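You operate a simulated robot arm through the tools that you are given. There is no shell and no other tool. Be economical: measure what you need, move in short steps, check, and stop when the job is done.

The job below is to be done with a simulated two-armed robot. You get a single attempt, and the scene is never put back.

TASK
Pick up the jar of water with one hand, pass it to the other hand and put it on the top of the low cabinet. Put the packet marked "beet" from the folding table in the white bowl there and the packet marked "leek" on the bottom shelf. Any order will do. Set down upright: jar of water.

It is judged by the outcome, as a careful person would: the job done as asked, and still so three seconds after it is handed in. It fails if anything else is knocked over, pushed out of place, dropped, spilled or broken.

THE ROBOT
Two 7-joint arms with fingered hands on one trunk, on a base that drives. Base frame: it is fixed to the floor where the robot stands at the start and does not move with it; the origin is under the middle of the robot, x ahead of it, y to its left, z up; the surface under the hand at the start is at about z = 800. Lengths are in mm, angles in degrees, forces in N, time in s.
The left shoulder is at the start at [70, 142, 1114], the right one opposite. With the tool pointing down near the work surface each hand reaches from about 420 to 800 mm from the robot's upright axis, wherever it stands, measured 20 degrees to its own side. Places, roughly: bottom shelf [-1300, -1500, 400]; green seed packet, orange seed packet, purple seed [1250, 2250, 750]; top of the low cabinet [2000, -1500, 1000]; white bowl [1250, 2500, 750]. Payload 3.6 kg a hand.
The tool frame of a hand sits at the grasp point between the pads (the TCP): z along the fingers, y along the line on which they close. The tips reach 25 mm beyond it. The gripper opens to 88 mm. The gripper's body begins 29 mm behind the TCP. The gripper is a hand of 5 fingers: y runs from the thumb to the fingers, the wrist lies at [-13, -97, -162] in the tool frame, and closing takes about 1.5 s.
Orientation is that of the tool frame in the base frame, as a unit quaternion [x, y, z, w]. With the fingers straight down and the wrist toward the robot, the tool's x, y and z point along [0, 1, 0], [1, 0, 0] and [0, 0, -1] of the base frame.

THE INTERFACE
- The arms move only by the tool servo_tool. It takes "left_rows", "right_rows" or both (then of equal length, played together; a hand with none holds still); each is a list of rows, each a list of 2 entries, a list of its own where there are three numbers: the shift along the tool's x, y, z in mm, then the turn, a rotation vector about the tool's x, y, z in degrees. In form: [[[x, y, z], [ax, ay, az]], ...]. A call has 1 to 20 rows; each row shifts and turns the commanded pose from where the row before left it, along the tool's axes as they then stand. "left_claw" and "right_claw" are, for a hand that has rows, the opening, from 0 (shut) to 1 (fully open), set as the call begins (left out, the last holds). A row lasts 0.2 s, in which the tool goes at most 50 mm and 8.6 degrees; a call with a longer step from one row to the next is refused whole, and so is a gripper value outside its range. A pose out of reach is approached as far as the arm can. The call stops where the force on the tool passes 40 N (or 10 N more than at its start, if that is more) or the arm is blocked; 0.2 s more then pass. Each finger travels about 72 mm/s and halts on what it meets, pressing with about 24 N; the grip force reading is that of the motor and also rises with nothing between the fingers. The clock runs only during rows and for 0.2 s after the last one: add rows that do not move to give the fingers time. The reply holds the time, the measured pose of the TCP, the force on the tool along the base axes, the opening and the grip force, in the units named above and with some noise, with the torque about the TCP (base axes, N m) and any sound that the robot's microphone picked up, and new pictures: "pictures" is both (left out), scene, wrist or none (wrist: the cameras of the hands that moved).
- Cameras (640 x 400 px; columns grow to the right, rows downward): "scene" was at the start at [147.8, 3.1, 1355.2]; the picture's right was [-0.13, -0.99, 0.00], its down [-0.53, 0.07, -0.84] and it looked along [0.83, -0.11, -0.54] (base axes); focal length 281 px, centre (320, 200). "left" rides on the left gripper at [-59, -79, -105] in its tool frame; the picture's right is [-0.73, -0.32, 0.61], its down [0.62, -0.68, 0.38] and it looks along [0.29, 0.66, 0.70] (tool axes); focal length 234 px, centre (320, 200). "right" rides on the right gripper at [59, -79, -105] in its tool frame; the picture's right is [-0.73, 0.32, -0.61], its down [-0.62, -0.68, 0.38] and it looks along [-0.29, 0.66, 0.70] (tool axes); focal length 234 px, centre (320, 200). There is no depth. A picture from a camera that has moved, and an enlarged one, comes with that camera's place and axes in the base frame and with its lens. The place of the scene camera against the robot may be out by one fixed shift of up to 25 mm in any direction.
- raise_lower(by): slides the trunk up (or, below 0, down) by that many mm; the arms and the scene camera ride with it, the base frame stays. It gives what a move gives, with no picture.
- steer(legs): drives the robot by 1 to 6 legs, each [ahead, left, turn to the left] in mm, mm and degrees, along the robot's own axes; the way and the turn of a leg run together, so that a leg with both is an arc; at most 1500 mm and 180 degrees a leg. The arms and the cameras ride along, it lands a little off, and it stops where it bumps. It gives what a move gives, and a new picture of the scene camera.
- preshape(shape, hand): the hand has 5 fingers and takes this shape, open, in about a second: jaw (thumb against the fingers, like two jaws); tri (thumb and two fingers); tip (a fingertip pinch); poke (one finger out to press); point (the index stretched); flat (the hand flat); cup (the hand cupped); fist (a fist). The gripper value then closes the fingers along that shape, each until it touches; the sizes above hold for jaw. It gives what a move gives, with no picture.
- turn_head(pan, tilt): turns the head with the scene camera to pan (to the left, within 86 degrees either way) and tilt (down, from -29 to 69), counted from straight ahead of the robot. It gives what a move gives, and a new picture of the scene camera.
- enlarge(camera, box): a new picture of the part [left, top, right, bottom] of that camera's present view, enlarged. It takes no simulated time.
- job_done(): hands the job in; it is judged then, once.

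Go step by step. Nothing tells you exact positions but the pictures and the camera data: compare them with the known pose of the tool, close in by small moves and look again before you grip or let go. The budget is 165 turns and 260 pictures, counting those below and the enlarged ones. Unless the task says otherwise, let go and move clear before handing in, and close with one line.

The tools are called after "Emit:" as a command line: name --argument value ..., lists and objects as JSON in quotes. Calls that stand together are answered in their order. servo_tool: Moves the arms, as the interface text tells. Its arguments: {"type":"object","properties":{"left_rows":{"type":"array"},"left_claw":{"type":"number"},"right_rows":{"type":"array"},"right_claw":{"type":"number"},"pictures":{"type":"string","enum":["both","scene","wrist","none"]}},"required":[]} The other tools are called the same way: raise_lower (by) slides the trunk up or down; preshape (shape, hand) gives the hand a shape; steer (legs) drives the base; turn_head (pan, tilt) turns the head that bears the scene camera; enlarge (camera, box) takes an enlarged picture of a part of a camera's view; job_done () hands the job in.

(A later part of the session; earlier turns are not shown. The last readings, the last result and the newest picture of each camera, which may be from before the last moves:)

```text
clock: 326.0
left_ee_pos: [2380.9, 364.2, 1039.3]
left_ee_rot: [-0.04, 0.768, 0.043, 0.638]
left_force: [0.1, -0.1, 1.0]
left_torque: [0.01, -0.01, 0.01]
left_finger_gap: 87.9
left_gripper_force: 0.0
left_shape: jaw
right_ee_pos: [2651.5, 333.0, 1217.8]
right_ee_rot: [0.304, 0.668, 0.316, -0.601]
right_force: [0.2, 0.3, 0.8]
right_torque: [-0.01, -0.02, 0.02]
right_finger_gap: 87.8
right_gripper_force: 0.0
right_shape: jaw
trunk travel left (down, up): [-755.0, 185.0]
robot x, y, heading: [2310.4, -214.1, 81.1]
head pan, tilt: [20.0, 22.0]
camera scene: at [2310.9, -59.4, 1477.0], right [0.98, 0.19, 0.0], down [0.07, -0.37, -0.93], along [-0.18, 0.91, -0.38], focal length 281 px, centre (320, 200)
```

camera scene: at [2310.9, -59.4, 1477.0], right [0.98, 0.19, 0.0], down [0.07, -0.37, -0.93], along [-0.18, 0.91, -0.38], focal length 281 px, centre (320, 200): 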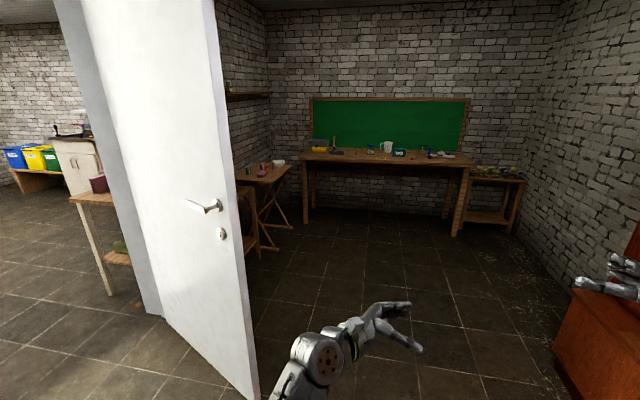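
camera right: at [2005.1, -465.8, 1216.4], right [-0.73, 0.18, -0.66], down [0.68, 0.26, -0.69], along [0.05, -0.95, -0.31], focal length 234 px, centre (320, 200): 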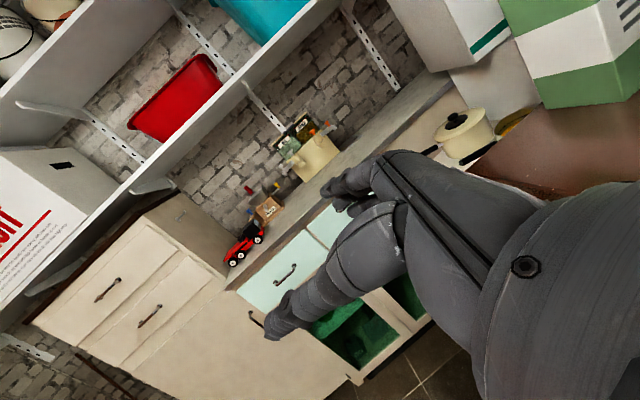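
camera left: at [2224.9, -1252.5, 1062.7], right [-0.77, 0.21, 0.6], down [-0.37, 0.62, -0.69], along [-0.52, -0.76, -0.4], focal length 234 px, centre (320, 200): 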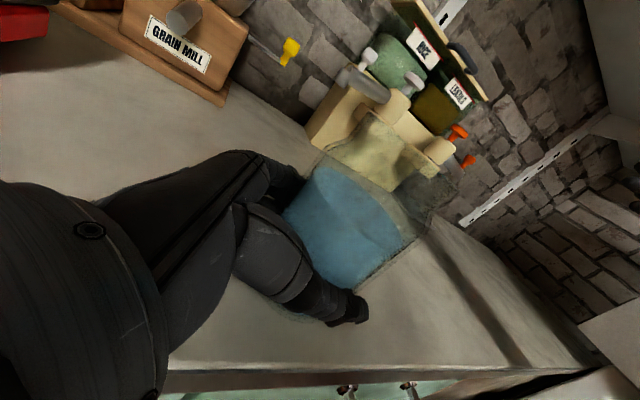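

I see the folding table with the white bowl against the left wall of this room, past the door leaf. Drive there and turn to face it.

Emit:
steer --legs '[[0, 0, 9], [1300, 0, 0], [1114, 0, 0], [0, 0, 90]]'

Emit:
turn_head --pan 0 --tilt 30

```text
clock: 342.4
left_ee_pos: [1770.3, 2155.8, 1040.1]
left_ee_rot: [0.612, -0.464, -0.515, -0.38]
left_force: [0.5, 0.7, 0.3]
left_torque: [-0.01, -0.01, 0.03]
left_finger_gap: 87.7
left_gripper_force: 0.0
left_shape: jaw
right_ee_pos: [1756.3, 2426.9, 1217.1]
right_ee_rot: [-0.314, 0.664, -0.255, -0.629]
right_force: [-0.3, 0.3, 0.2]
right_torque: [0.01, 0.02, 0.02]
right_finger_gap: 87.8
right_gripper_force: 0.1
right_shape: jaw
trunk travel left (down, up): [-755.0, 185.0]
robot x, y, heading: [2353.2, 2185.9, -179.2]
head pan, tilt: [20.0, 22.0]
camera scene: at [2225.3, 2165.8, 1477.1], right [-0.35, 0.94, 0.0], down [0.35, 0.13, -0.93], along [-0.87, -0.33, -0.37], focal length 281 px, centre (320, 200)
```

scene: 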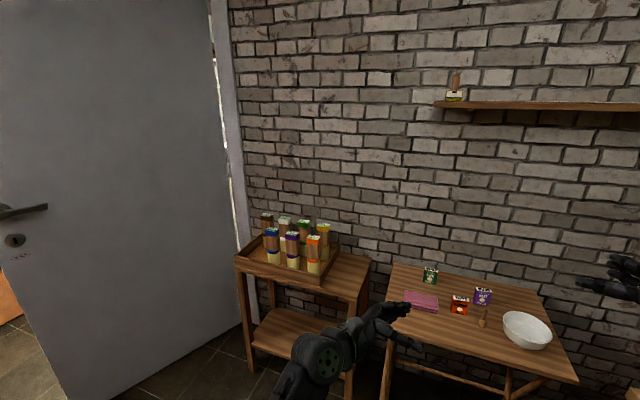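

```text
clock: 343.2
left_ee_pos: [1770.5, 2156.1, 1040.4]
left_ee_rot: [0.612, -0.466, -0.514, -0.379]
left_force: [0.1, -0.7, 0.3]
left_torque: [0.02, 0.01, -0.02]
left_finger_gap: 87.9
left_gripper_force: 0.1
left_shape: jaw
right_ee_pos: [1757.0, 2426.8, 1216.2]
right_ee_rot: [-0.314, 0.665, -0.254, -0.628]
right_force: [-0.7, 0.2, -0.5]
right_torque: [0.02, 0.0, -0.03]
right_finger_gap: 87.8
right_gripper_force: 0.0
right_shape: jaw
trunk travel left (down, up): [-755.0, 185.0]
robot x, y, heading: [2352.7, 2182.2, -179.3]
head pan, tilt: [0.0, 30.0]
camera scene: at [2221.7, 2197.3, 1464.3], right [-0.01, 1.0, 0.0], down [0.5, 0.01, -0.87], along [-0.87, -0.01, -0.5], focal length 281 px, centre (320, 200)
```

scene: 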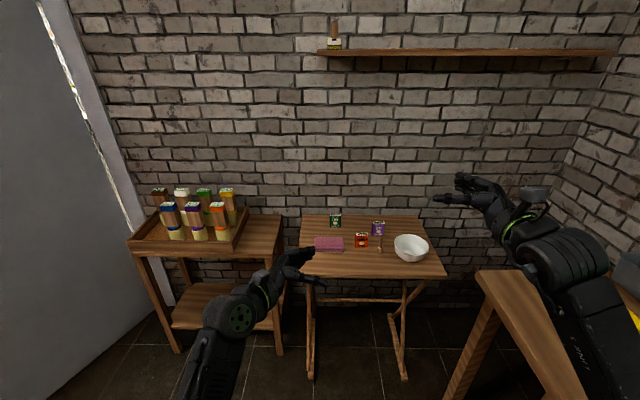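

Emit:
enlarge --camera "scene" --box '[295, 195, 455, 285]'

```text
4.00 times, centred on (375, 240) of scene
camera zoom: at [2221.7, 2197.3, 1464.3], right [-0.01, 1.0, 0.0], down [0.5, 0.01, -0.87], along [-0.87, -0.01, -0.5], focal length 1122 px, centre (100, 40)
```

zoom: 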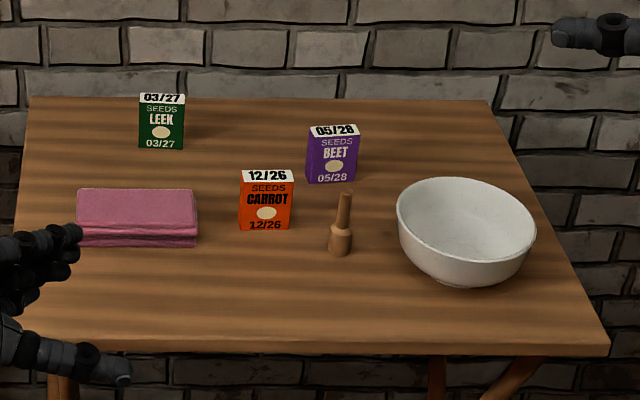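

Packets: LEEK (green) ≈(1247, 2261), BEET (purple) ≈(1306, 2436), CARROT stays; bowl ≈(1445, 2520). Restore the right hand to fingers-down.

Emit:
servo_tool --right_rows '[[[0, 0, 0], [4, 0, 0]], [[0, 0, 0], [4, 0, 0]], [[0, 0, 0], [4, 0, 0]], [[0, 0, 0], [4, 0, 0]], [[0, 0, 0], [4, 0, 0]], [[0, 0, 0], [4, 0, 0]], [[0, 0, 0], [4, 0, 0]], [[0, 0, 0], [4, 0, 0]], [[0, 0, 0], [4, 0, 0]], [[0, 0, 0], [4, 0, 0]], [[0, 0, 0], [4, 0, 0]], [[0, 0, 0], [0, 0, 0]]]' --pictures "none"

Emit:
servo_tool --right_rows '[[[0, 0, 0], [0, -6, 0]], [[0, 0, 0], [0, -6, 0]], [[0, 0, 0], [0, -6, 0]], [[0, 0, 0], [0, -6, 0]], [[0, 0, 0], [0, -6, 0]], [[0, 0, 0], [0, -6, 0]], [[0, 0, 0], [0, -6, 0]], [[0, 0, 0], [0, -6, 0]], [[0, 0, 0], [0, -6, 0]], [[0, 0, 0], [0, -6, 0]], [[0, 0, 0], [0, -6, 0]], [[0, 0, 0], [0, -6, 0]], [[0, 0, 0], [0, -6, 0]], [[0, 0, 0], [0, -6, 0]], [[0, 0, 0], [0, 0, 0]]]' --pictures "scene"

```text
clock: 345.8
left_ee_pos: [1769.4, 2156.8, 1040.5]
left_ee_rot: [0.612, -0.465, -0.515, -0.38]
left_force: [-0.3, 0.8, -0.2]
left_torque: [-0.02, 0.03, -0.03]
left_finger_gap: 87.9
left_gripper_force: 0.1
left_shape: jaw
right_ee_pos: [1755.0, 2428.6, 1217.3]
right_ee_rot: [0.527, -0.519, 0.485, 0.466]
right_force: [-0.6, -0.4, -0.3]
right_torque: [0.02, 0.02, 0.02]
right_finger_gap: 87.8
right_gripper_force: 0.2
right_shape: jaw
trunk travel left (down, up): [-755.0, 185.0]
robot x, y, heading: [2351.7, 2185.1, -179.0]
head pan, tilt: [0.0, 30.0]
```

```text
clock: 349.0
left_ee_pos: [1770.2, 2156.6, 1039.4]
left_ee_rot: [0.613, -0.465, -0.515, -0.379]
left_force: [0.1, 0.0, 0.3]
left_torque: [0.01, -0.01, 0.0]
left_finger_gap: 87.9
left_gripper_force: 0.1
left_shape: jaw
right_ee_pos: [1755.8, 2427.8, 1215.5]
right_ee_rot: [0.716, -0.698, 0.008, -0.002]
right_force: [0.3, -0.1, -0.8]
right_torque: [-0.02, -0.05, 0.0]
right_finger_gap: 87.8
right_gripper_force: 0.0
right_shape: jaw
trunk travel left (down, up): [-755.0, 185.0]
robot x, y, heading: [2351.5, 2185.2, -179.1]
head pan, tilt: [0.0, 30.0]
camera scene: at [2221.5, 2197.9, 1464.3], right [-0.01, 1.0, 0.0], down [0.5, 0.01, -0.87], along [-0.87, -0.01, -0.5], focal length 281 px, centre (320, 200)
```

scene: 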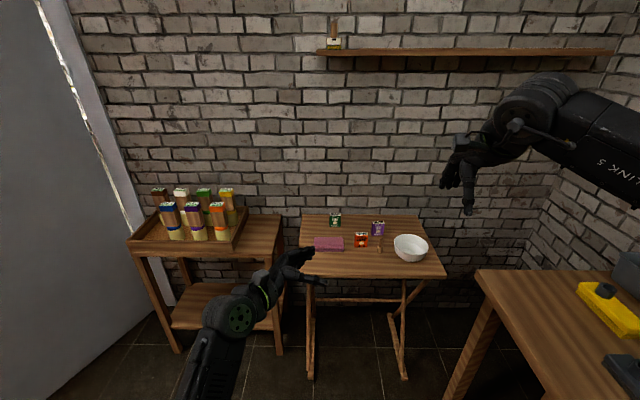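

Right hand is fingers-down. Move the left hand back out of the way, advance to the table, and lower the trunk.

Emit:
servo_tool --left_rows '[[[-2.6, -0.9, -18.8], [0, 0, 0]], [[-2.6, -0.9, -18.8], [0, 0, 0]], [[-2.6, -0.9, -18.8], [0, 0, 0]], [[-2.6, -0.9, -18.8], [0, 0, 0]], [[-2.6, -0.9, -18.8], [0, 0, 0]], [[-2.6, -0.9, -18.8], [0, 0, 0]], [[-2.6, -0.9, -18.8], [0, 0, 0]], [[-2.6, -0.9, -18.8], [0, 0, 0]], [[-2.6, -0.9, -18.8], [0, 0, 0]], [[-2.6, -0.9, -18.8], [0, 0, 0]]]' --pictures "none"

Emit:
steer --legs '[[400, 0, 0]]'

Emit:
raise_lower --by -110

Emit:
turn_head --pan -15 --tilt 40

```text
clock: 351.2
left_ee_pos: [1828.9, 1987.0, 1101.5]
left_ee_rot: [0.612, -0.465, -0.516, -0.379]
left_force: [0.6, -0.1, 0.4]
left_torque: [-0.03, -0.01, -0.01]
left_finger_gap: 87.8
left_gripper_force: 0.0
left_shape: jaw
right_ee_pos: [1756.8, 2426.5, 1215.9]
right_ee_rot: [0.716, -0.698, 0.008, -0.002]
right_force: [0.1, -0.3, 0.6]
right_torque: [0.02, 0.0, -0.03]
right_finger_gap: 87.6
right_gripper_force: 0.0
right_shape: jaw
trunk travel left (down, up): [-755.0, 185.0]
robot x, y, heading: [2353.4, 2177.3, -179.2]
head pan, tilt: [0.0, 30.0]
```

```text
clock: 353.7
left_ee_pos: [1434.6, 1977.7, 1100.9]
left_ee_rot: [0.612, -0.464, -0.516, -0.379]
left_force: [0.6, 0.5, 0.0]
left_torque: [-0.01, -0.01, 0.01]
left_finger_gap: 87.9
left_gripper_force: 0.2
left_shape: jaw
right_ee_pos: [1360.3, 2420.5, 1216.5]
right_ee_rot: [0.716, -0.698, 0.008, -0.002]
right_force: [0.7, 0.2, 0.3]
right_torque: [0.0, -0.01, 0.0]
right_finger_gap: 87.9
right_gripper_force: 0.0
right_shape: jaw
trunk travel left (down, up): [-755.0, 185.0]
robot x, y, heading: [1958.7, 2180.3, -179.2]
head pan, tilt: [0.0, 30.0]
camera scene: at [1826.5, 2191.2, 1464.4], right [-0.02, 1.0, 0.0], down [0.5, 0.01, -0.87], along [-0.87, -0.01, -0.5], focal length 281 px, centre (320, 200)
```

scene: 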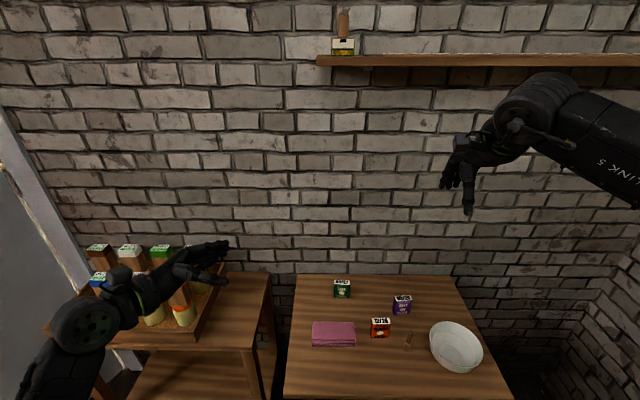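

```text
clock: 355.1
left_ee_pos: [1433.5, 1978.5, 991.1]
left_ee_rot: [0.612, -0.465, -0.516, -0.378]
left_force: [-0.1, -0.9, -0.2]
left_torque: [-0.02, 0.0, -0.01]
left_finger_gap: 87.9
left_gripper_force: 0.0
left_shape: jaw
right_ee_pos: [1360.8, 2419.7, 1105.3]
right_ee_rot: [0.717, -0.697, 0.008, -0.003]
right_force: [-0.7, -0.1, 0.2]
right_torque: [0.03, -0.01, 0.01]
right_finger_gap: 87.6
right_gripper_force: 0.1
right_shape: jaw
trunk travel left (down, up): [-645.0, 295.0]
robot x, y, heading: [1957.1, 2181.0, -179.3]
head pan, tilt: [0.0, 30.0]
```

```text
clock: 355.9
left_ee_pos: [1433.7, 1978.3, 990.9]
left_ee_rot: [0.613, -0.464, -0.515, -0.379]
left_force: [-0.9, 0.2, 0.3]
left_torque: [0.02, 0.05, -0.02]
left_finger_gap: 87.8
left_gripper_force: 0.0
left_shape: jaw
right_ee_pos: [1360.0, 2419.2, 1106.1]
right_ee_rot: [0.716, -0.698, 0.008, -0.002]
right_force: [-0.2, -0.4, -0.3]
right_torque: [0.02, 0.06, -0.02]
right_finger_gap: 87.7
right_gripper_force: 0.1
right_shape: jaw
trunk travel left (down, up): [-645.0, 295.0]
robot x, y, heading: [1957.0, 2179.2, -178.9]
head pan, tilt: [-15.0, 40.0]
camera scene: at [1833.7, 2213.2, 1339.0], right [0.24, 0.97, 0.0], down [0.62, -0.16, -0.77], along [-0.74, 0.19, -0.64], focal length 281 px, centre (320, 200)
```

scene: 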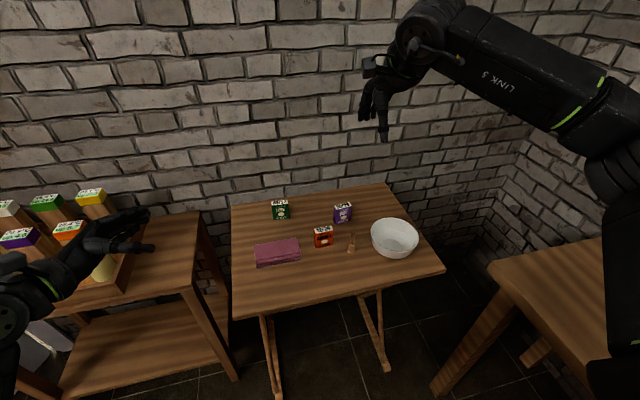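

Bring the right hand down above the beet packet and use the wrist view.

Emit:
servo_tool --right_rows '[[[-2, 5, 22], [0, 0, 0]], [[-2, 5, 22], [0, 0, 0]], [[-2, 5, 22], [0, 0, 0]], [[-2, 5, 22], [0, 0, 0]], [[-2, 5, 22], [0, 0, 0]], [[-2, 5, 22], [0, 0, 0]], [[-2, 5, 22], [0, 0, 0]], [[-2, 5, 22], [0, 0, 0]], [[0, 0, 0], [0, 0, 0]]]' --pictures "both"

Emit:
enlarge --camera "right" --box '[180, 150, 420, 370]'

```text
clock: 357.9
left_ee_pos: [1434.9, 1977.9, 991.8]
left_ee_rot: [0.613, -0.465, -0.516, -0.378]
left_force: [-0.7, 0.2, 0.0]
left_torque: [0.05, -0.03, -0.04]
left_finger_gap: 88.0
left_gripper_force: 0.0
left_shape: jaw
right_ee_pos: [1323.0, 2431.8, 929.7]
right_ee_rot: [0.717, -0.697, 0.009, -0.002]
right_force: [-0.1, 0.1, -0.7]
right_torque: [0.0, -0.02, -0.03]
right_finger_gap: 87.7
right_gripper_force: 0.1
right_shape: jaw
trunk travel left (down, up): [-645.0, 295.0]
robot x, y, heading: [1956.9, 2176.3, -179.1]
head pan, tilt: [-15.0, 40.0]
camera scene: at [1834.1, 2213.2, 1339.0], right [0.24, 0.97, 0.0], down [0.62, -0.16, -0.77], along [-0.74, 0.19, -0.64], focal length 281 px, centre (320, 200)
camera right: at [1402.1, 2375.7, 1036.8], right [-0.35, 0.72, 0.6], down [0.67, 0.64, -0.38], along [-0.65, 0.27, -0.71], focal length 234 px, centre (320, 200)
```

scene: 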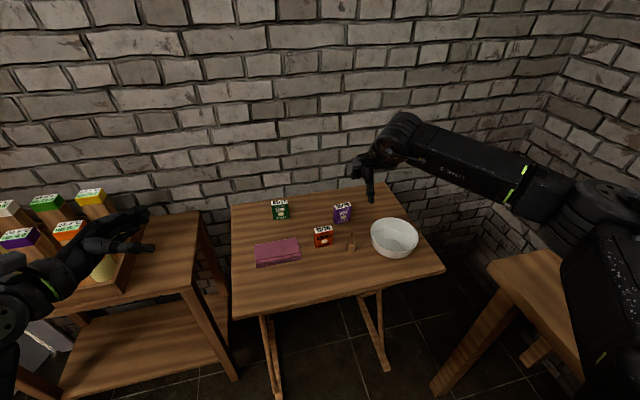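
right: 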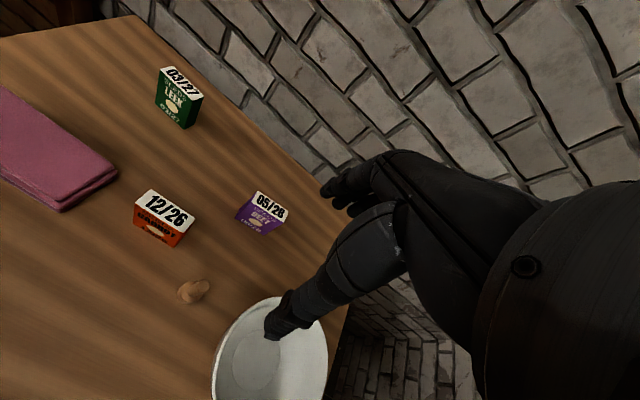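

```text
1.82 times, centred on (300, 260) of right
camera zoom: at [1402.1, 2375.7, 1036.8], right [-0.35, 0.72, 0.6], down [0.67, 0.64, -0.38], along [-0.65, 0.27, -0.71], focal length 426 px, centre (356, 91)
```

zoom: 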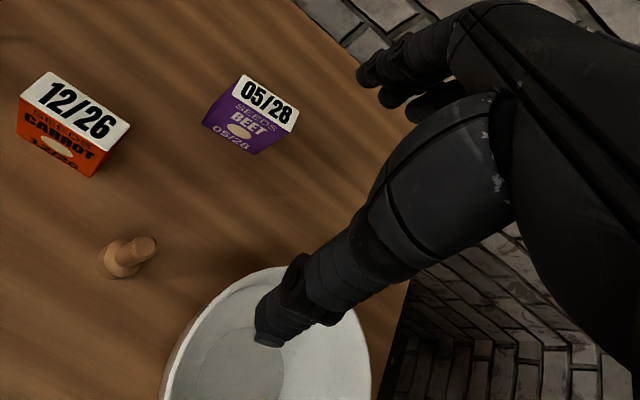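

The wrist view puts the beet nearer the wall, about (1252, 2417). Move over it and look again from lower.

Emit:
servo_tool --right_rows '[[[2, 10, 5], [0, 0, 0]], [[2, 10, 5], [0, 0, 0]], [[2, 10, 5], [0, 0, 0]], [[2, 10, 5], [0, 0, 0]], [[2, 10, 5], [0, 0, 0]], [[2, 10, 5], [0, 0, 0]], [[2, 10, 5], [0, 0, 0]], [[0, 0, 0], [0, 0, 0]]]' --pictures "wrist"

Emit:
enlarge --camera "right" --box '[180, 150, 420, 370]'

```text
clock: 359.7
left_ee_pos: [1433.9, 1979.2, 991.8]
left_ee_rot: [0.612, -0.465, -0.516, -0.378]
left_force: [-0.2, 0.2, 0.6]
left_torque: [0.0, 0.01, 0.01]
left_finger_gap: 87.8
left_gripper_force: 0.1
left_shape: jaw
right_ee_pos: [1254.2, 2419.2, 893.3]
right_ee_rot: [0.717, -0.697, 0.008, -0.002]
right_force: [-0.1, -0.6, -0.1]
right_torque: [0.01, 0.01, 0.02]
right_finger_gap: 87.7
right_gripper_force: 0.0
right_shape: jaw
trunk travel left (down, up): [-645.0, 295.0]
robot x, y, heading: [1954.9, 2180.5, -179.2]
head pan, tilt: [-15.0, 40.0]
camera right: at [1332.2, 2361.7, 999.9], right [-0.35, 0.72, 0.6], down [0.67, 0.64, -0.38], along [-0.65, 0.27, -0.71], focal length 234 px, centre (320, 200)
```

right: 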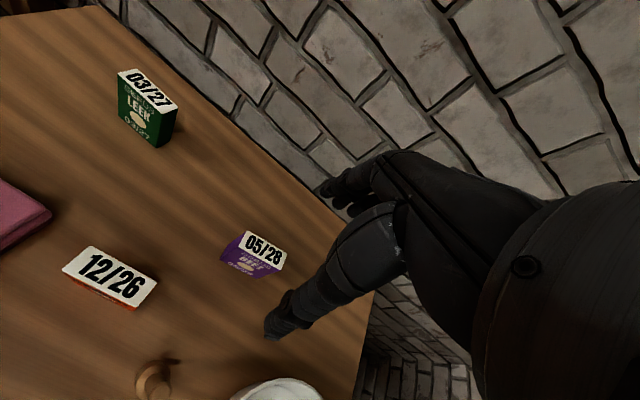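

```text
1.82 times, centred on (300, 260) of right
camera zoom: at [1332.2, 2361.7, 999.9], right [-0.35, 0.72, 0.6], down [0.67, 0.64, -0.38], along [-0.65, 0.27, -0.71], focal length 426 px, centre (356, 91)
```

zoom: 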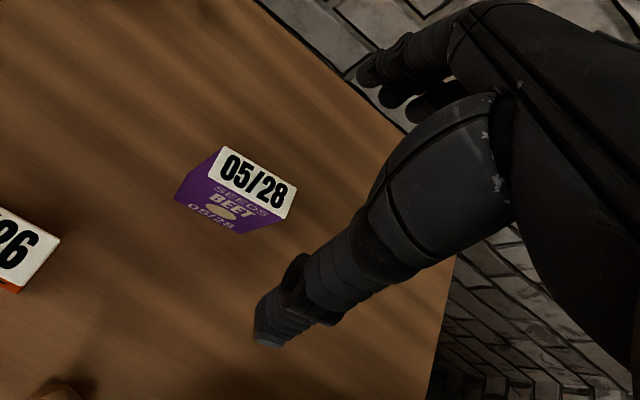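

Triangulation: beet's top is at (1235, 2416, z≈782). Align above it with a slight yaw and descend partly.

Emit:
servo_tool --right_rows '[[[1, 6, 0], [0, 0, -2]], [[1, 6, 5], [0, 0, -2]], [[1, 7, 10], [0, 0, -2]], [[0, 0, 14], [0, 0, -2]], [[0, 0, 14], [0, 0, 0]], [[0, 0, 10], [0, 0, 0]], [[0, 0, 0], [0, 0, 0]]]' --pictures "wrist"

Emit:
enlarge --camera "right" --box '[180, 150, 420, 370]'

Emit:
enlarge --camera "scene" --box '[290, 150, 430, 270]'

```text
clock: 361.3
left_ee_pos: [1432.8, 1978.3, 990.5]
left_ee_rot: [0.613, -0.464, -0.515, -0.379]
left_force: [-0.1, 0.7, 0.2]
left_torque: [-0.01, -0.02, -0.02]
left_finger_gap: 87.7
left_gripper_force: 0.1
left_shape: jaw
right_ee_pos: [1235.7, 2410.3, 839.2]
right_ee_rot: [0.764, -0.645, 0.008, -0.003]
right_force: [0.8, -0.3, 0.3]
right_torque: [-0.01, 0.0, -0.01]
right_finger_gap: 87.9
right_gripper_force: 0.2
right_shape: jaw
trunk travel left (down, up): [-645.0, 295.0]
robot x, y, heading: [1954.5, 2177.9, -179.3]
head pan, tilt: [-15.0, 40.0]
camera right: at [1321.1, 2366.0, 945.8], right [-0.45, 0.67, 0.59], down [0.57, 0.73, -0.38], along [-0.69, 0.17, -0.71], focal length 234 px, centre (320, 200)
```

right: 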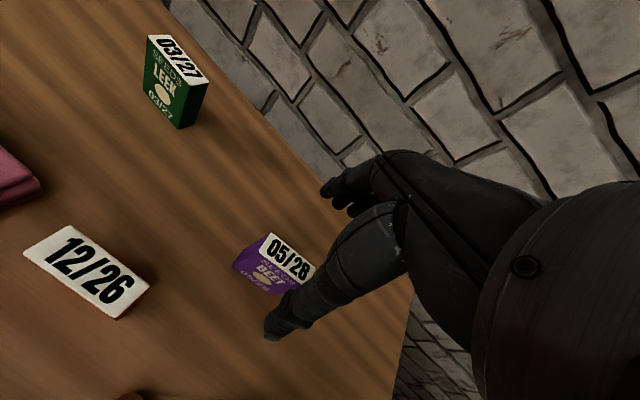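

```text
1.82 times, centred on (300, 260) of right
camera zoom: at [1321.1, 2366.0, 945.8], right [-0.45, 0.67, 0.59], down [0.57, 0.73, -0.38], along [-0.69, 0.17, -0.71], focal length 426 px, centre (356, 91)
```

zoom: 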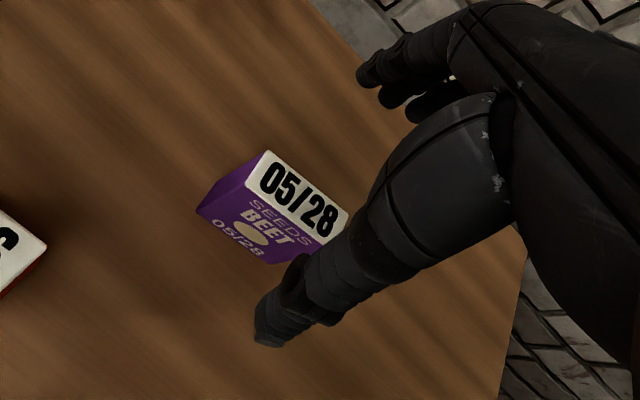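

```text
3.33 times, centred on (360, 210) of scene
camera zoom: at [1833.9, 2213.3, 1338.9], right [0.24, 0.97, 0.0], down [0.62, -0.16, -0.77], along [-0.74, 0.19, -0.64], focal length 935 px, centre (187, 167)
```

zoom: 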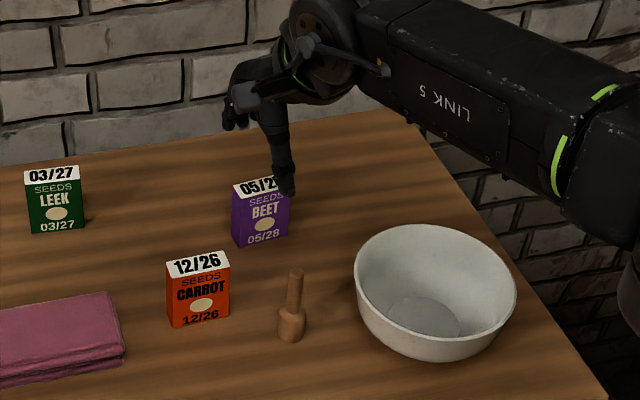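

Aligned within a few mm. Descend around the packet.

Emit:
servo_tool --right_rows '[[[-2, 2, 8], [0, 0, 0]], [[-2, 2, 10], [0, 0, 0]], [[0, 0, 12], [0, 0, 0]], [[0, 0, 12], [0, 0, 0]], [[0, 0, 12], [0, 0, 0]], [[0, 0, 10], [0, 0, 0]], [[0, 0, 6], [0, 0, 0]], [[0, 0, 0], [0, 0, 0]]]' --pictures "wrist"

Emit:
enlarge --camera "scene" --box '[290, 150, 430, 270]'

```text
clock: 363.1
left_ee_pos: [1433.8, 1978.1, 991.4]
left_ee_rot: [0.613, -0.464, -0.515, -0.379]
left_force: [-0.6, 0.1, 0.5]
left_torque: [0.02, 0.0, 0.0]
left_finger_gap: 88.1
left_gripper_force: 0.0
left_shape: jaw
right_ee_pos: [1232.5, 2415.1, 786.8]
right_ee_rot: [0.763, -0.646, 0.008, -0.002]
right_force: [0.3, -0.1, -0.4]
right_torque: [0.01, 0.01, 0.01]
right_finger_gap: 88.0
right_gripper_force: 0.0
right_shape: jaw
right hand out of reach, approached as far as the arm can: row 6, 7
trunk travel left (down, up): [-645.0, 295.0]
robot x, y, heading: [1961.3, 2178.7, -179.1]
head pan, tilt: [-15.0, 40.0]
camera right: at [1318.7, 2369.7, 893.2], right [-0.45, 0.67, 0.6], down [0.57, 0.72, -0.38], along [-0.69, 0.17, -0.71], focal length 234 px, centre (320, 200)
```

right: 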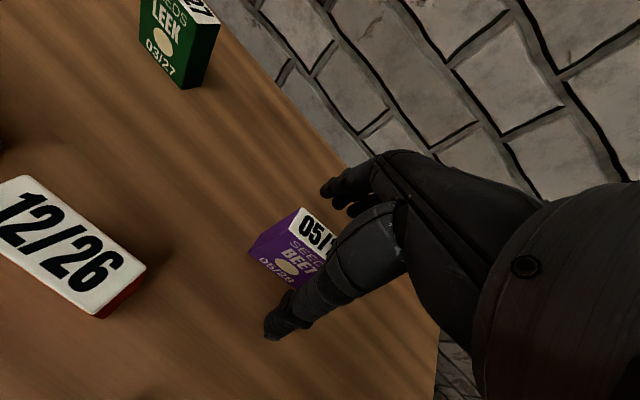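

```text
3.33 times, centred on (360, 210) of scene
camera zoom: at [1833.8, 2213.3, 1338.9], right [0.24, 0.97, 0.0], down [0.62, -0.16, -0.77], along [-0.74, 0.19, -0.64], focal length 935 px, centre (187, 167)
```

zoom: 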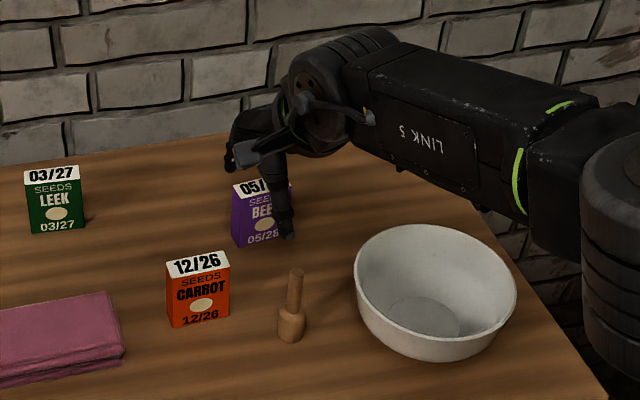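

Reach limit; lower the trunk by 19 mm to finish the descent, then close.

Emit:
raise_lower --by -19

Emit:
servo_tool --right_rows '[[[0, 0, 0], [0, 0, 0]], [[0, 0, 0], [0, 0, 0]], [[0, 0, 0], [0, 0, 0]], [[0, 0, 0], [0, 0, 0]], [[0, 0, 0], [0, 0, 0]], [[0, 0, 0], [0, 0, 0]], [[0, 0, 0], [0, 0, 0]], [[0, 0, 0], [0, 0, 0]]]' --right_claw 0 --pictures "wrist"

Emit:
enlarge --camera "scene" --box '[290, 150, 430, 270]'

```text
clock: 363.7
left_ee_pos: [1435.4, 1978.8, 973.1]
left_ee_rot: [0.613, -0.464, -0.516, -0.378]
left_force: [-0.3, -0.2, -1.0]
left_torque: [-0.03, -0.01, 0.0]
left_finger_gap: 88.0
left_gripper_force: 0.1
left_shape: jaw
right_ee_pos: [1232.6, 2414.3, 767.4]
right_ee_rot: [0.763, -0.646, 0.006, -0.001]
right_force: [-0.1, 0.5, 0.6]
right_torque: [-0.01, -0.02, -0.04]
right_finger_gap: 87.9
right_gripper_force: 0.1
right_shape: jaw
trunk travel left (down, up): [-626.0, 314.0]
robot x, y, heading: [1953.9, 2178.6, -178.9]
head pan, tilt: [-15.0, 40.0]
```

```text
clock: 365.5
left_ee_pos: [1434.8, 1977.6, 971.7]
left_ee_rot: [0.614, -0.463, -0.515, -0.379]
left_force: [-0.5, 0.8, -1.0]
left_torque: [-0.03, 0.01, 0.03]
left_finger_gap: 87.8
left_gripper_force: 0.0
left_shape: jaw
right_ee_pos: [1232.7, 2414.6, 767.0]
right_ee_rot: [0.763, -0.646, 0.007, -0.002]
right_force: [-0.5, 0.0, 0.3]
right_torque: [-0.01, -0.01, 0.0]
right_finger_gap: 14.9
right_gripper_force: 23.9
right_shape: jaw
trunk travel left (down, up): [-626.0, 314.0]
robot x, y, heading: [1957.7, 2177.5, -179.1]
head pan, tilt: [-15.0, 40.0]
camera right: at [1318.7, 2369.7, 874.2], right [-0.45, 0.67, 0.6], down [0.57, 0.72, -0.38], along [-0.69, 0.17, -0.71], focal length 234 px, centre (320, 200)
```

right: 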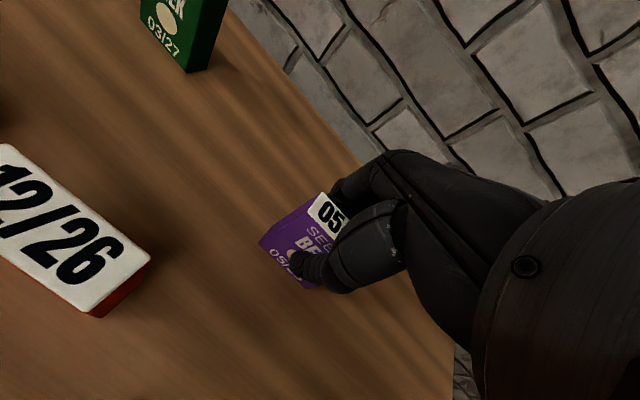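

```text
3.33 times, centred on (360, 210) of scene
camera zoom: at [1833.8, 2213.3, 1319.9], right [0.24, 0.97, 0.0], down [0.62, -0.16, -0.77], along [-0.74, 0.19, -0.64], focal length 935 px, centre (187, 167)
```

zoom: 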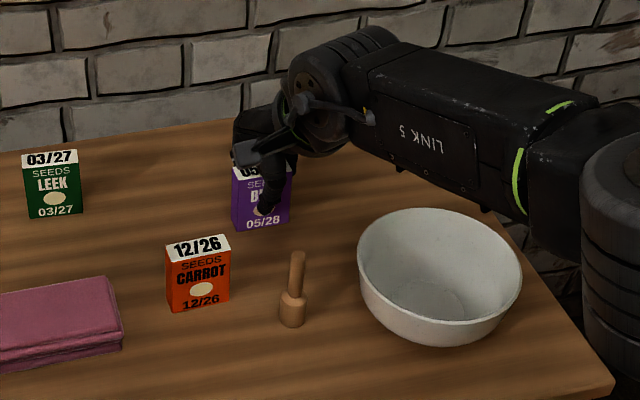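

Gripped (14.9 mm). Lift and move above the bowl.

Emit:
servo_tool --right_rows '[[[0, 0, -8], [0, 0, 0]], [[0, 0, -14], [0, 0, 0]], [[0, 0, -18], [0, 0, 0]], [[0, 0, -20], [0, 0, 0]], [[0, 0, -20], [0, 0, 0]], [[0, 0, -20], [0, 0, 0]], [[0, 0, -20], [0, 0, 0]], [[-6, -16, -10], [0, 0, 0]], [[-6, -16, 0], [0, 0, 0]], [[-6, -16, 0], [0, 0, 0]], [[-6, -16, 0], [0, 0, 0]], [[-6, -16, 0], [0, 0, 0]], [[-6, -16, 0], [0, 0, 0]], [[-6, -16, 0], [0, 0, 0]], [[-6, -16, 0], [0, 0, 0]], [[-6, -16, 0], [0, 0, 0]], [[-6, -16, 0], [0, 0, 0]], [[0, 0, 0], [0, 0, 0]]]' --pictures "both"

Emit:
enlarge --camera "scene" --box '[290, 130, 470, 280]'

```text
clock: 369.3
left_ee_pos: [1433.8, 1978.1, 970.7]
left_ee_rot: [0.612, -0.465, -0.515, -0.379]
left_force: [0.0, 0.3, -0.1]
left_torque: [0.0, -0.03, -0.01]
left_finger_gap: 88.0
left_gripper_force: 0.0
left_shape: jaw
right_ee_pos: [1380.0, 2500.4, 898.2]
right_ee_rot: [0.763, -0.646, 0.007, -0.002]
right_force: [0.5, 0.1, -0.5]
right_torque: [0.02, 0.01, -0.01]
right_finger_gap: 14.8
right_gripper_force: 23.9
right_shape: jaw
trunk travel left (down, up): [-626.0, 314.0]
robot x, y, heading: [1957.2, 2177.8, -179.2]
head pan, tilt: [-15.0, 40.0]
camera scene: at [1833.4, 2213.1, 1319.9], right [0.24, 0.97, 0.0], down [0.62, -0.16, -0.77], along [-0.74, 0.19, -0.64], focal length 281 px, centre (320, 200)
camera right: at [1465.6, 2456.2, 1005.1], right [-0.45, 0.67, 0.6], down [0.57, 0.72, -0.38], along [-0.69, 0.17, -0.71], focal length 234 px, centre (320, 200)
```

scene: 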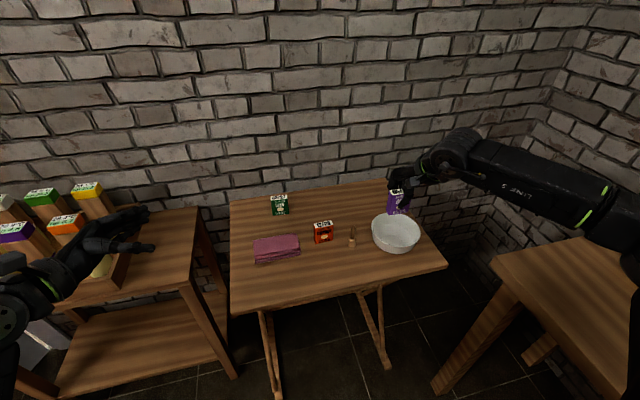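
right: 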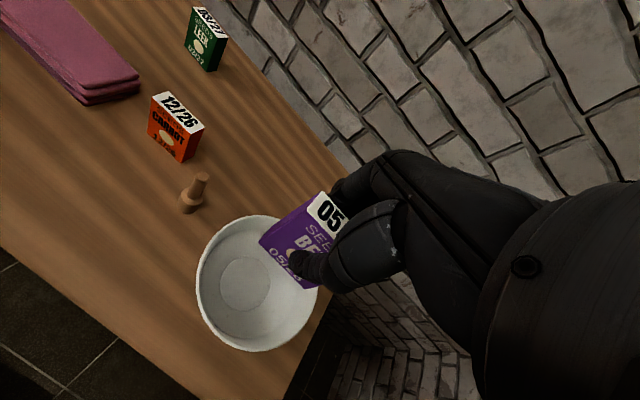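

```text
2.67 times, centred on (380, 205) of scene
camera zoom: at [1833.4, 2213.1, 1319.9], right [0.24, 0.97, 0.0], down [0.62, -0.16, -0.77], along [-0.74, 0.19, -0.64], focal length 748 px, centre (160, 187)
```

zoom: 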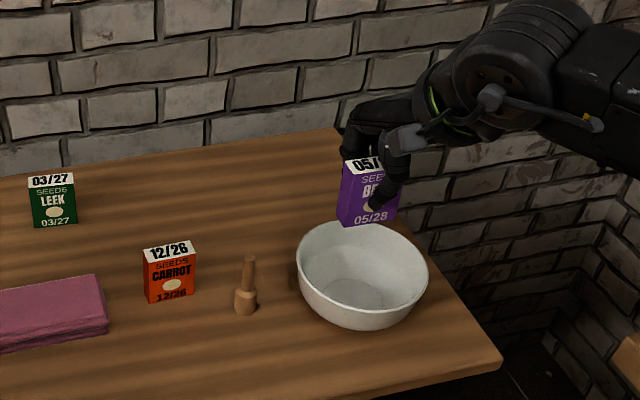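

Bowl centre is about (1378, 2513). Shift slightly and lower the packet into it.

Emit:
servo_tool --right_rows '[[[-6, 0, 5], [0, 0, 0]], [[-6, 0, 10], [0, 0, 0]], [[0, 0, 15], [0, 0, 0]], [[0, 0, 15], [0, 0, 0]], [[0, 0, 15], [0, 0, 0]], [[0, 0, 15], [0, 0, 0]], [[0, 0, 12], [0, 0, 0]], [[0, 0, 10], [0, 0, 0]], [[0, 0, 8], [0, 0, 0]], [[0, 0, 0], [0, 0, 0]]]' --pictures "wrist"

Emit:
enlarge --camera "scene" --box '[310, 150, 450, 270]'

```text
clock: 371.5
left_ee_pos: [1434.7, 1979.8, 971.9]
left_ee_rot: [0.612, -0.465, -0.516, -0.378]
left_force: [-0.5, -0.8, -0.3]
left_torque: [-0.04, -0.01, 0.01]
left_finger_gap: 87.9
left_gripper_force: 0.0
left_shape: jaw
right_ee_pos: [1378.6, 2513.1, 794.7]
right_ee_rot: [0.763, -0.646, 0.007, -0.003]
right_force: [-0.1, 0.6, -0.5]
right_torque: [-0.01, -0.02, 0.01]
right_finger_gap: 14.9
right_gripper_force: 24.2
right_shape: jaw
trunk travel left (down, up): [-626.0, 314.0]
robot x, y, heading: [1957.4, 2179.1, -179.0]
head pan, tilt: [-15.0, 40.0]
camera right: at [1463.6, 2467.3, 901.1], right [-0.45, 0.67, 0.6], down [0.57, 0.72, -0.38], along [-0.69, 0.17, -0.71], focal length 234 px, centre (320, 200)
```

right: 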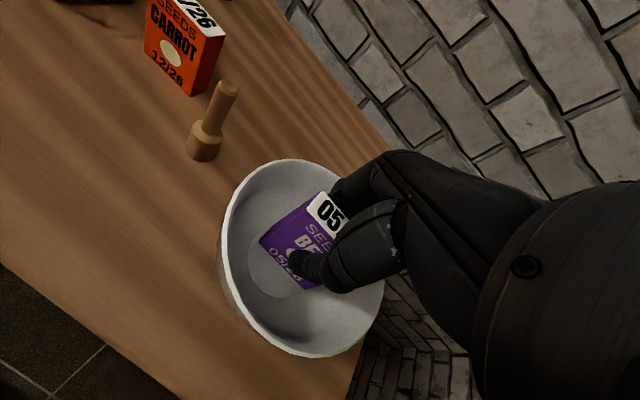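

```text
3.33 times, centred on (380, 210) of scene
camera zoom: at [1833.8, 2213.4, 1319.9], right [0.24, 0.97, 0.0], down [0.62, -0.16, -0.77], along [-0.74, 0.19, -0.64], focal length 935 px, centre (120, 167)
```

zoom: 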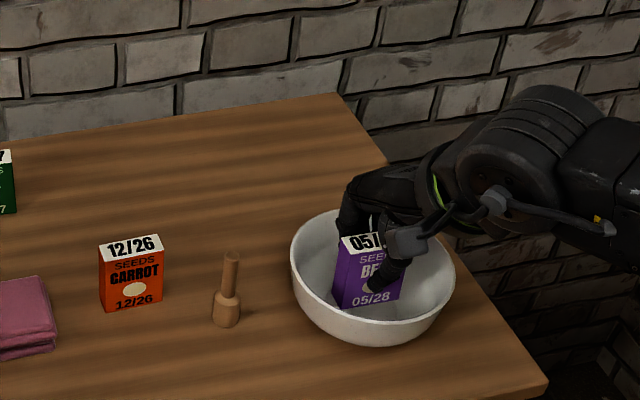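

The packet is inside the bowl; lower a bit more and release with a limited opening.

Emit:
servo_tool --right_rows '[[[0, 0, 4], [0, 0, 0]], [[0, 0, 4], [0, 0, 0]], [[0, 0, 3], [0, 0, 0]], [[0, 0, 0], [0, 0, 0]]]' --pictures "none"

Emit:
servo_tool --right_rows '[[[0, 0, 0], [0, 0, 0]], [[0, 0, 0], [0, 0, 0]], [[0, 0, 0], [0, 0, 0]], [[0, 0, 0], [0, 0, 0]]]' --right_claw 0.38 --pictures "wrist"

```text
clock: 372.5
left_ee_pos: [1433.9, 1978.7, 971.7]
left_ee_rot: [0.613, -0.464, -0.515, -0.379]
left_force: [-0.6, -0.4, -0.1]
left_torque: [0.0, -0.01, -0.01]
left_finger_gap: 87.8
left_gripper_force: 0.1
left_shape: jaw
right_ee_pos: [1379.4, 2512.0, 782.8]
right_ee_rot: [0.763, -0.646, 0.008, -0.002]
right_force: [0.2, -1.2, -0.2]
right_torque: [-0.02, 0.02, 0.01]
right_finger_gap: 14.7
right_gripper_force: 23.5
right_shape: jaw
trunk travel left (down, up): [-626.0, 314.0]
robot x, y, heading: [1957.8, 2179.8, -179.1]
head pan, tilt: [-15.0, 40.0]
```

```text
clock: 373.5
left_ee_pos: [1434.3, 1979.0, 971.4]
left_ee_rot: [0.613, -0.464, -0.515, -0.379]
left_force: [0.2, -0.6, 0.4]
left_torque: [0.01, -0.01, 0.02]
left_finger_gap: 87.9
left_gripper_force: 0.0
left_shape: jaw
right_ee_pos: [1378.8, 2511.4, 782.2]
right_ee_rot: [0.763, -0.646, 0.007, -0.002]
right_force: [0.7, 0.0, -0.5]
right_torque: [-0.01, 0.0, -0.01]
right_finger_gap: 33.2
right_gripper_force: 0.1
right_shape: jaw
trunk travel left (down, up): [-626.0, 314.0]
robot x, y, heading: [1957.0, 2181.0, -179.4]
head pan, tilt: [-15.0, 40.0]
camera right: at [1464.6, 2466.6, 889.2], right [-0.45, 0.67, 0.6], down [0.57, 0.72, -0.38], along [-0.69, 0.17, -0.71], focal length 234 px, centre (320, 200)
```

right: 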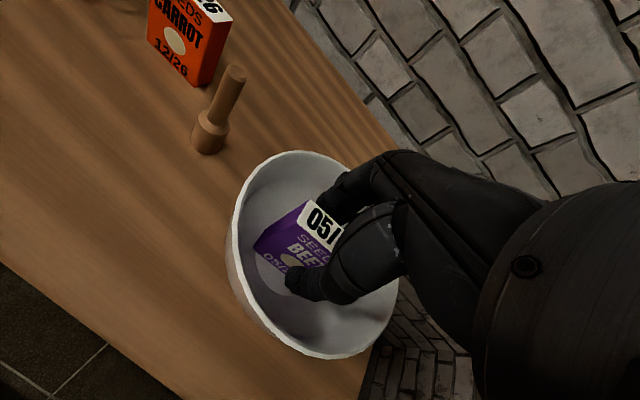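

Released; raise the hand straight up and check the bowl.

Emit:
servo_tool --right_rows '[[[0, 0, -6], [0, 0, 0]], [[0, 0, -10], [0, 0, 0]], [[0, 0, -15], [0, 0, 0]], [[0, 0, -18], [0, 0, 0]], [[0, 0, -18], [0, 0, 0]], [[0, 0, -18], [0, 0, 0]], [[0, 0, -18], [0, 0, 0]], [[0, 0, -18], [0, 0, 0]], [[0, 0, 0], [0, 0, 0]]]' --pictures "both"

Emit:
enlarge --camera "right" --box '[100, 0, 340, 200]'

```text
clock: 375.5
left_ee_pos: [1434.1, 1979.5, 972.0]
left_ee_rot: [0.613, -0.464, -0.515, -0.379]
left_force: [0.6, 0.5, -0.1]
left_torque: [0.02, 0.0, -0.04]
left_finger_gap: 87.8
left_gripper_force: 0.1
left_shape: jaw
right_ee_pos: [1376.4, 2515.1, 903.6]
right_ee_rot: [0.763, -0.646, 0.007, -0.002]
right_force: [-0.3, 0.6, 0.0]
right_torque: [0.0, -0.01, 0.01]
right_finger_gap: 33.2
right_gripper_force: 0.0
right_shape: jaw
trunk travel left (down, up): [-626.0, 314.0]
robot x, y, heading: [1959.2, 2178.2, -179.4]
head pan, tilt: [-15.0, 40.0]
camera scene: at [1833.7, 2213.4, 1319.9], right [0.24, 0.97, 0.0], down [0.62, -0.16, -0.77], along [-0.74, 0.19, -0.64], focal length 281 px, centre (320, 200)
camera right: at [1463.3, 2470.0, 1011.2], right [-0.45, 0.67, 0.6], down [0.57, 0.72, -0.38], along [-0.69, 0.17, -0.71], focal length 234 px, centre (320, 200)
```

scene: 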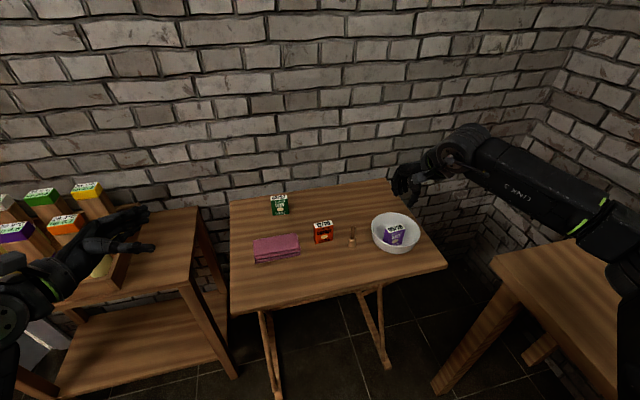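
right: 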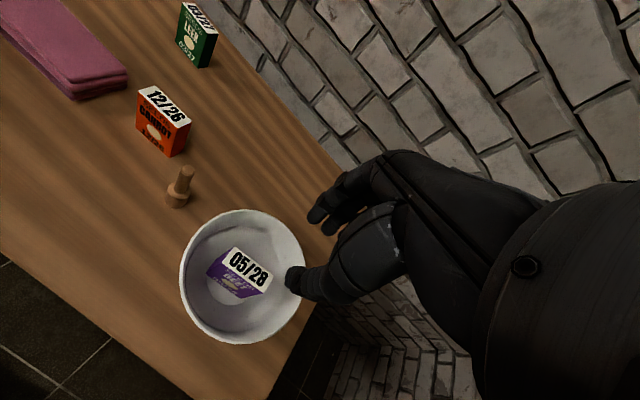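

```text
2.00 times, centred on (220, 100) of right
camera zoom: at [1463.3, 2470.0, 1011.2], right [-0.45, 0.67, 0.6], down [0.57, 0.72, -0.38], along [-0.69, 0.17, -0.71], focal length 468 px, centre (520, 400)
```

zoom: 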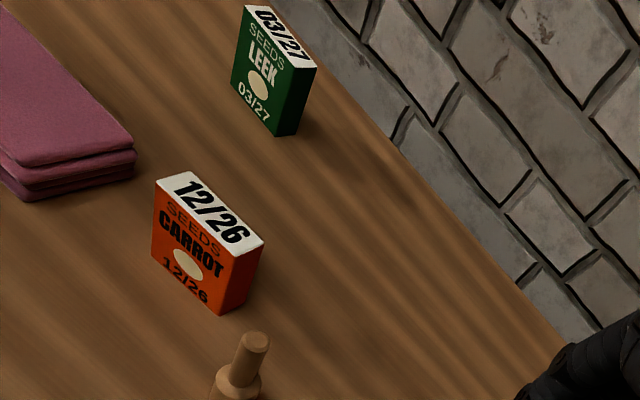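

Beet sits in the bowl. Next the LEEK packet at about (1176, 2238): advance a little for reach and move the right hand above it.

Emit:
steer --legs '[[75, 0, 0]]'

Emit:
servo_tool --right_rows '[[[18, 3, 0], [0, 0, 1]], [[18, 3, 0], [0, 0, 1]], [[18, 3, 0], [0, 0, 1]], [[18, 5, 0], [0, 0, 1]], [[18, 5, 0], [0, 0, 1]], [[18, 5, 0], [0, 0, 1]], [[18, 5, 0], [0, 0, 1]], [[18, 5, 0], [0, 0, 1]], [[18, 5, 0], [0, 0, 0]], [[18, 5, 0], [0, 0, 0]], [[18, 5, 0], [0, 0, 0]], [[18, 5, 0], [0, 0, 0]], [[18, 5, 0], [0, 0, 0]], [[18, 5, 0], [0, 0, 0]], [[12, 5, 0], [0, 0, 0]], [[0, 0, 0], [0, 0, 0]]]' --right_claw 1 --pictures "both"

Emit:
enlarge --camera "right" --box '[140, 100, 420, 340]'

```text
clock: 376.6
left_ee_pos: [1357.2, 1979.5, 972.0]
left_ee_rot: [0.612, -0.465, -0.515, -0.379]
left_force: [0.4, -0.2, 0.2]
left_torque: [-0.02, 0.0, -0.02]
left_finger_gap: 88.2
left_gripper_force: 0.0
left_shape: jaw
right_ee_pos: [1301.9, 2513.9, 904.1]
right_ee_rot: [0.763, -0.647, 0.007, -0.002]
right_force: [-0.7, 0.9, -0.4]
right_torque: [0.01, -0.02, 0.0]
right_finger_gap: 33.2
right_gripper_force: 0.0
right_shape: jaw
trunk travel left (down, up): [-626.0, 314.0]
robot x, y, heading: [1881.4, 2181.9, -179.3]
head pan, tilt: [-15.0, 40.0]
camera scene: at [1757.4, 2212.4, 1319.8], right [0.24, 0.97, 0.0], down [0.62, -0.16, -0.77], along [-0.74, 0.19, -0.64], focal length 281 px, centre (320, 200)
```

scene: 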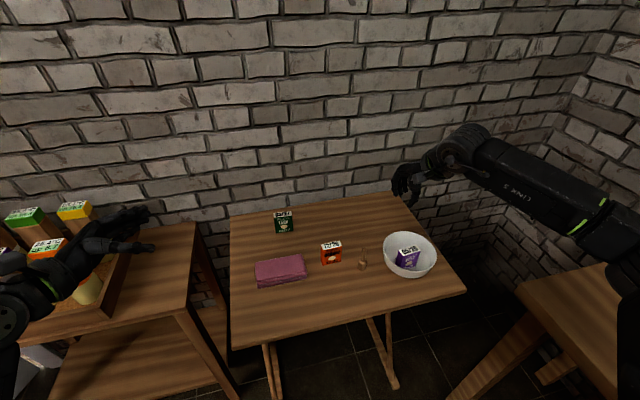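

```text
clock: 380.0
left_ee_pos: [1358.4, 1978.8, 973.5]
left_ee_rot: [0.612, -0.466, -0.515, -0.378]
left_force: [0.2, -0.8, 0.4]
left_torque: [0.03, 0.02, 0.02]
left_finger_gap: 87.8
left_gripper_force: 0.0
left_shape: jaw
right_ee_pos: [1251.2, 2248.4, 904.4]
right_ee_rot: [0.716, -0.698, 0.007, -0.001]
right_force: [-0.6, 0.6, 0.3]
right_torque: [-0.02, -0.05, 0.02]
right_finger_gap: 87.6
right_gripper_force: 0.0
right_shape: jaw
trunk travel left (down, up): [-626.0, 314.0]
robot x, y, heading: [1883.0, 2178.5, -179.2]
head pan, tilt: [-15.0, 40.0]
camera scene: at [1758.7, 2212.6, 1319.9], right [0.24, 0.97, 0.0], down [0.62, -0.16, -0.77], along [-0.74, 0.19, -0.64], focal length 281 px, centre (320, 200)
camera right: at [1330.5, 2191.9, 1011.9], right [-0.35, 0.72, 0.6], down [0.67, 0.64, -0.38], along [-0.65, 0.27, -0.71], focal length 234 px, centre (320, 200)
```

scene: 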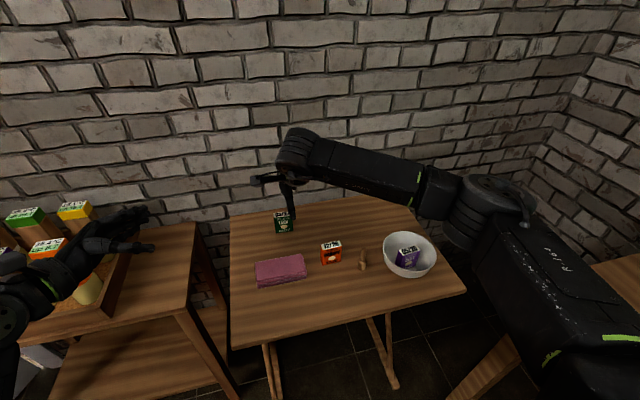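
right: 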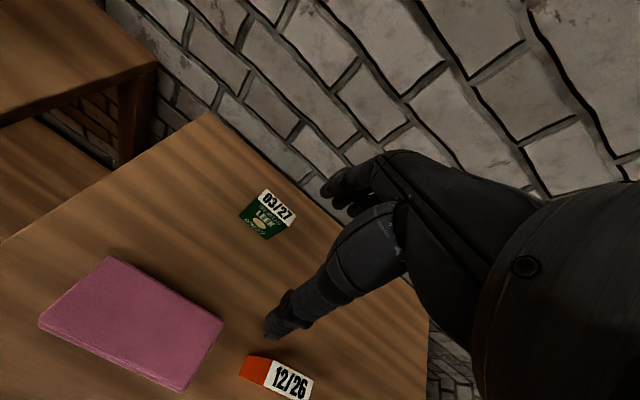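

```text
1.67 times, centred on (280, 220) of right
camera zoom: at [1330.5, 2191.9, 1011.9], right [-0.35, 0.72, 0.6], down [0.67, 0.64, -0.38], along [-0.65, 0.27, -0.71], focal length 390 px, centre (387, 167)
```

zoom: 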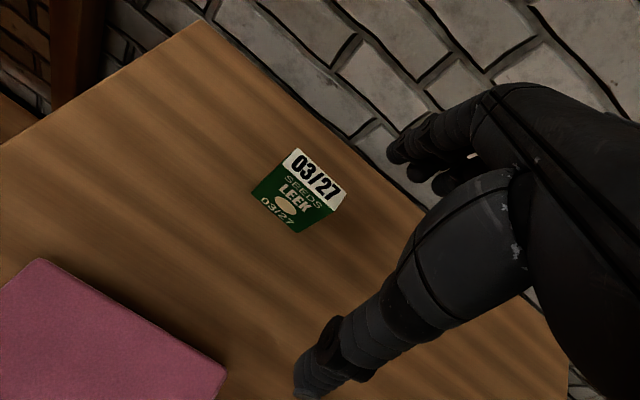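

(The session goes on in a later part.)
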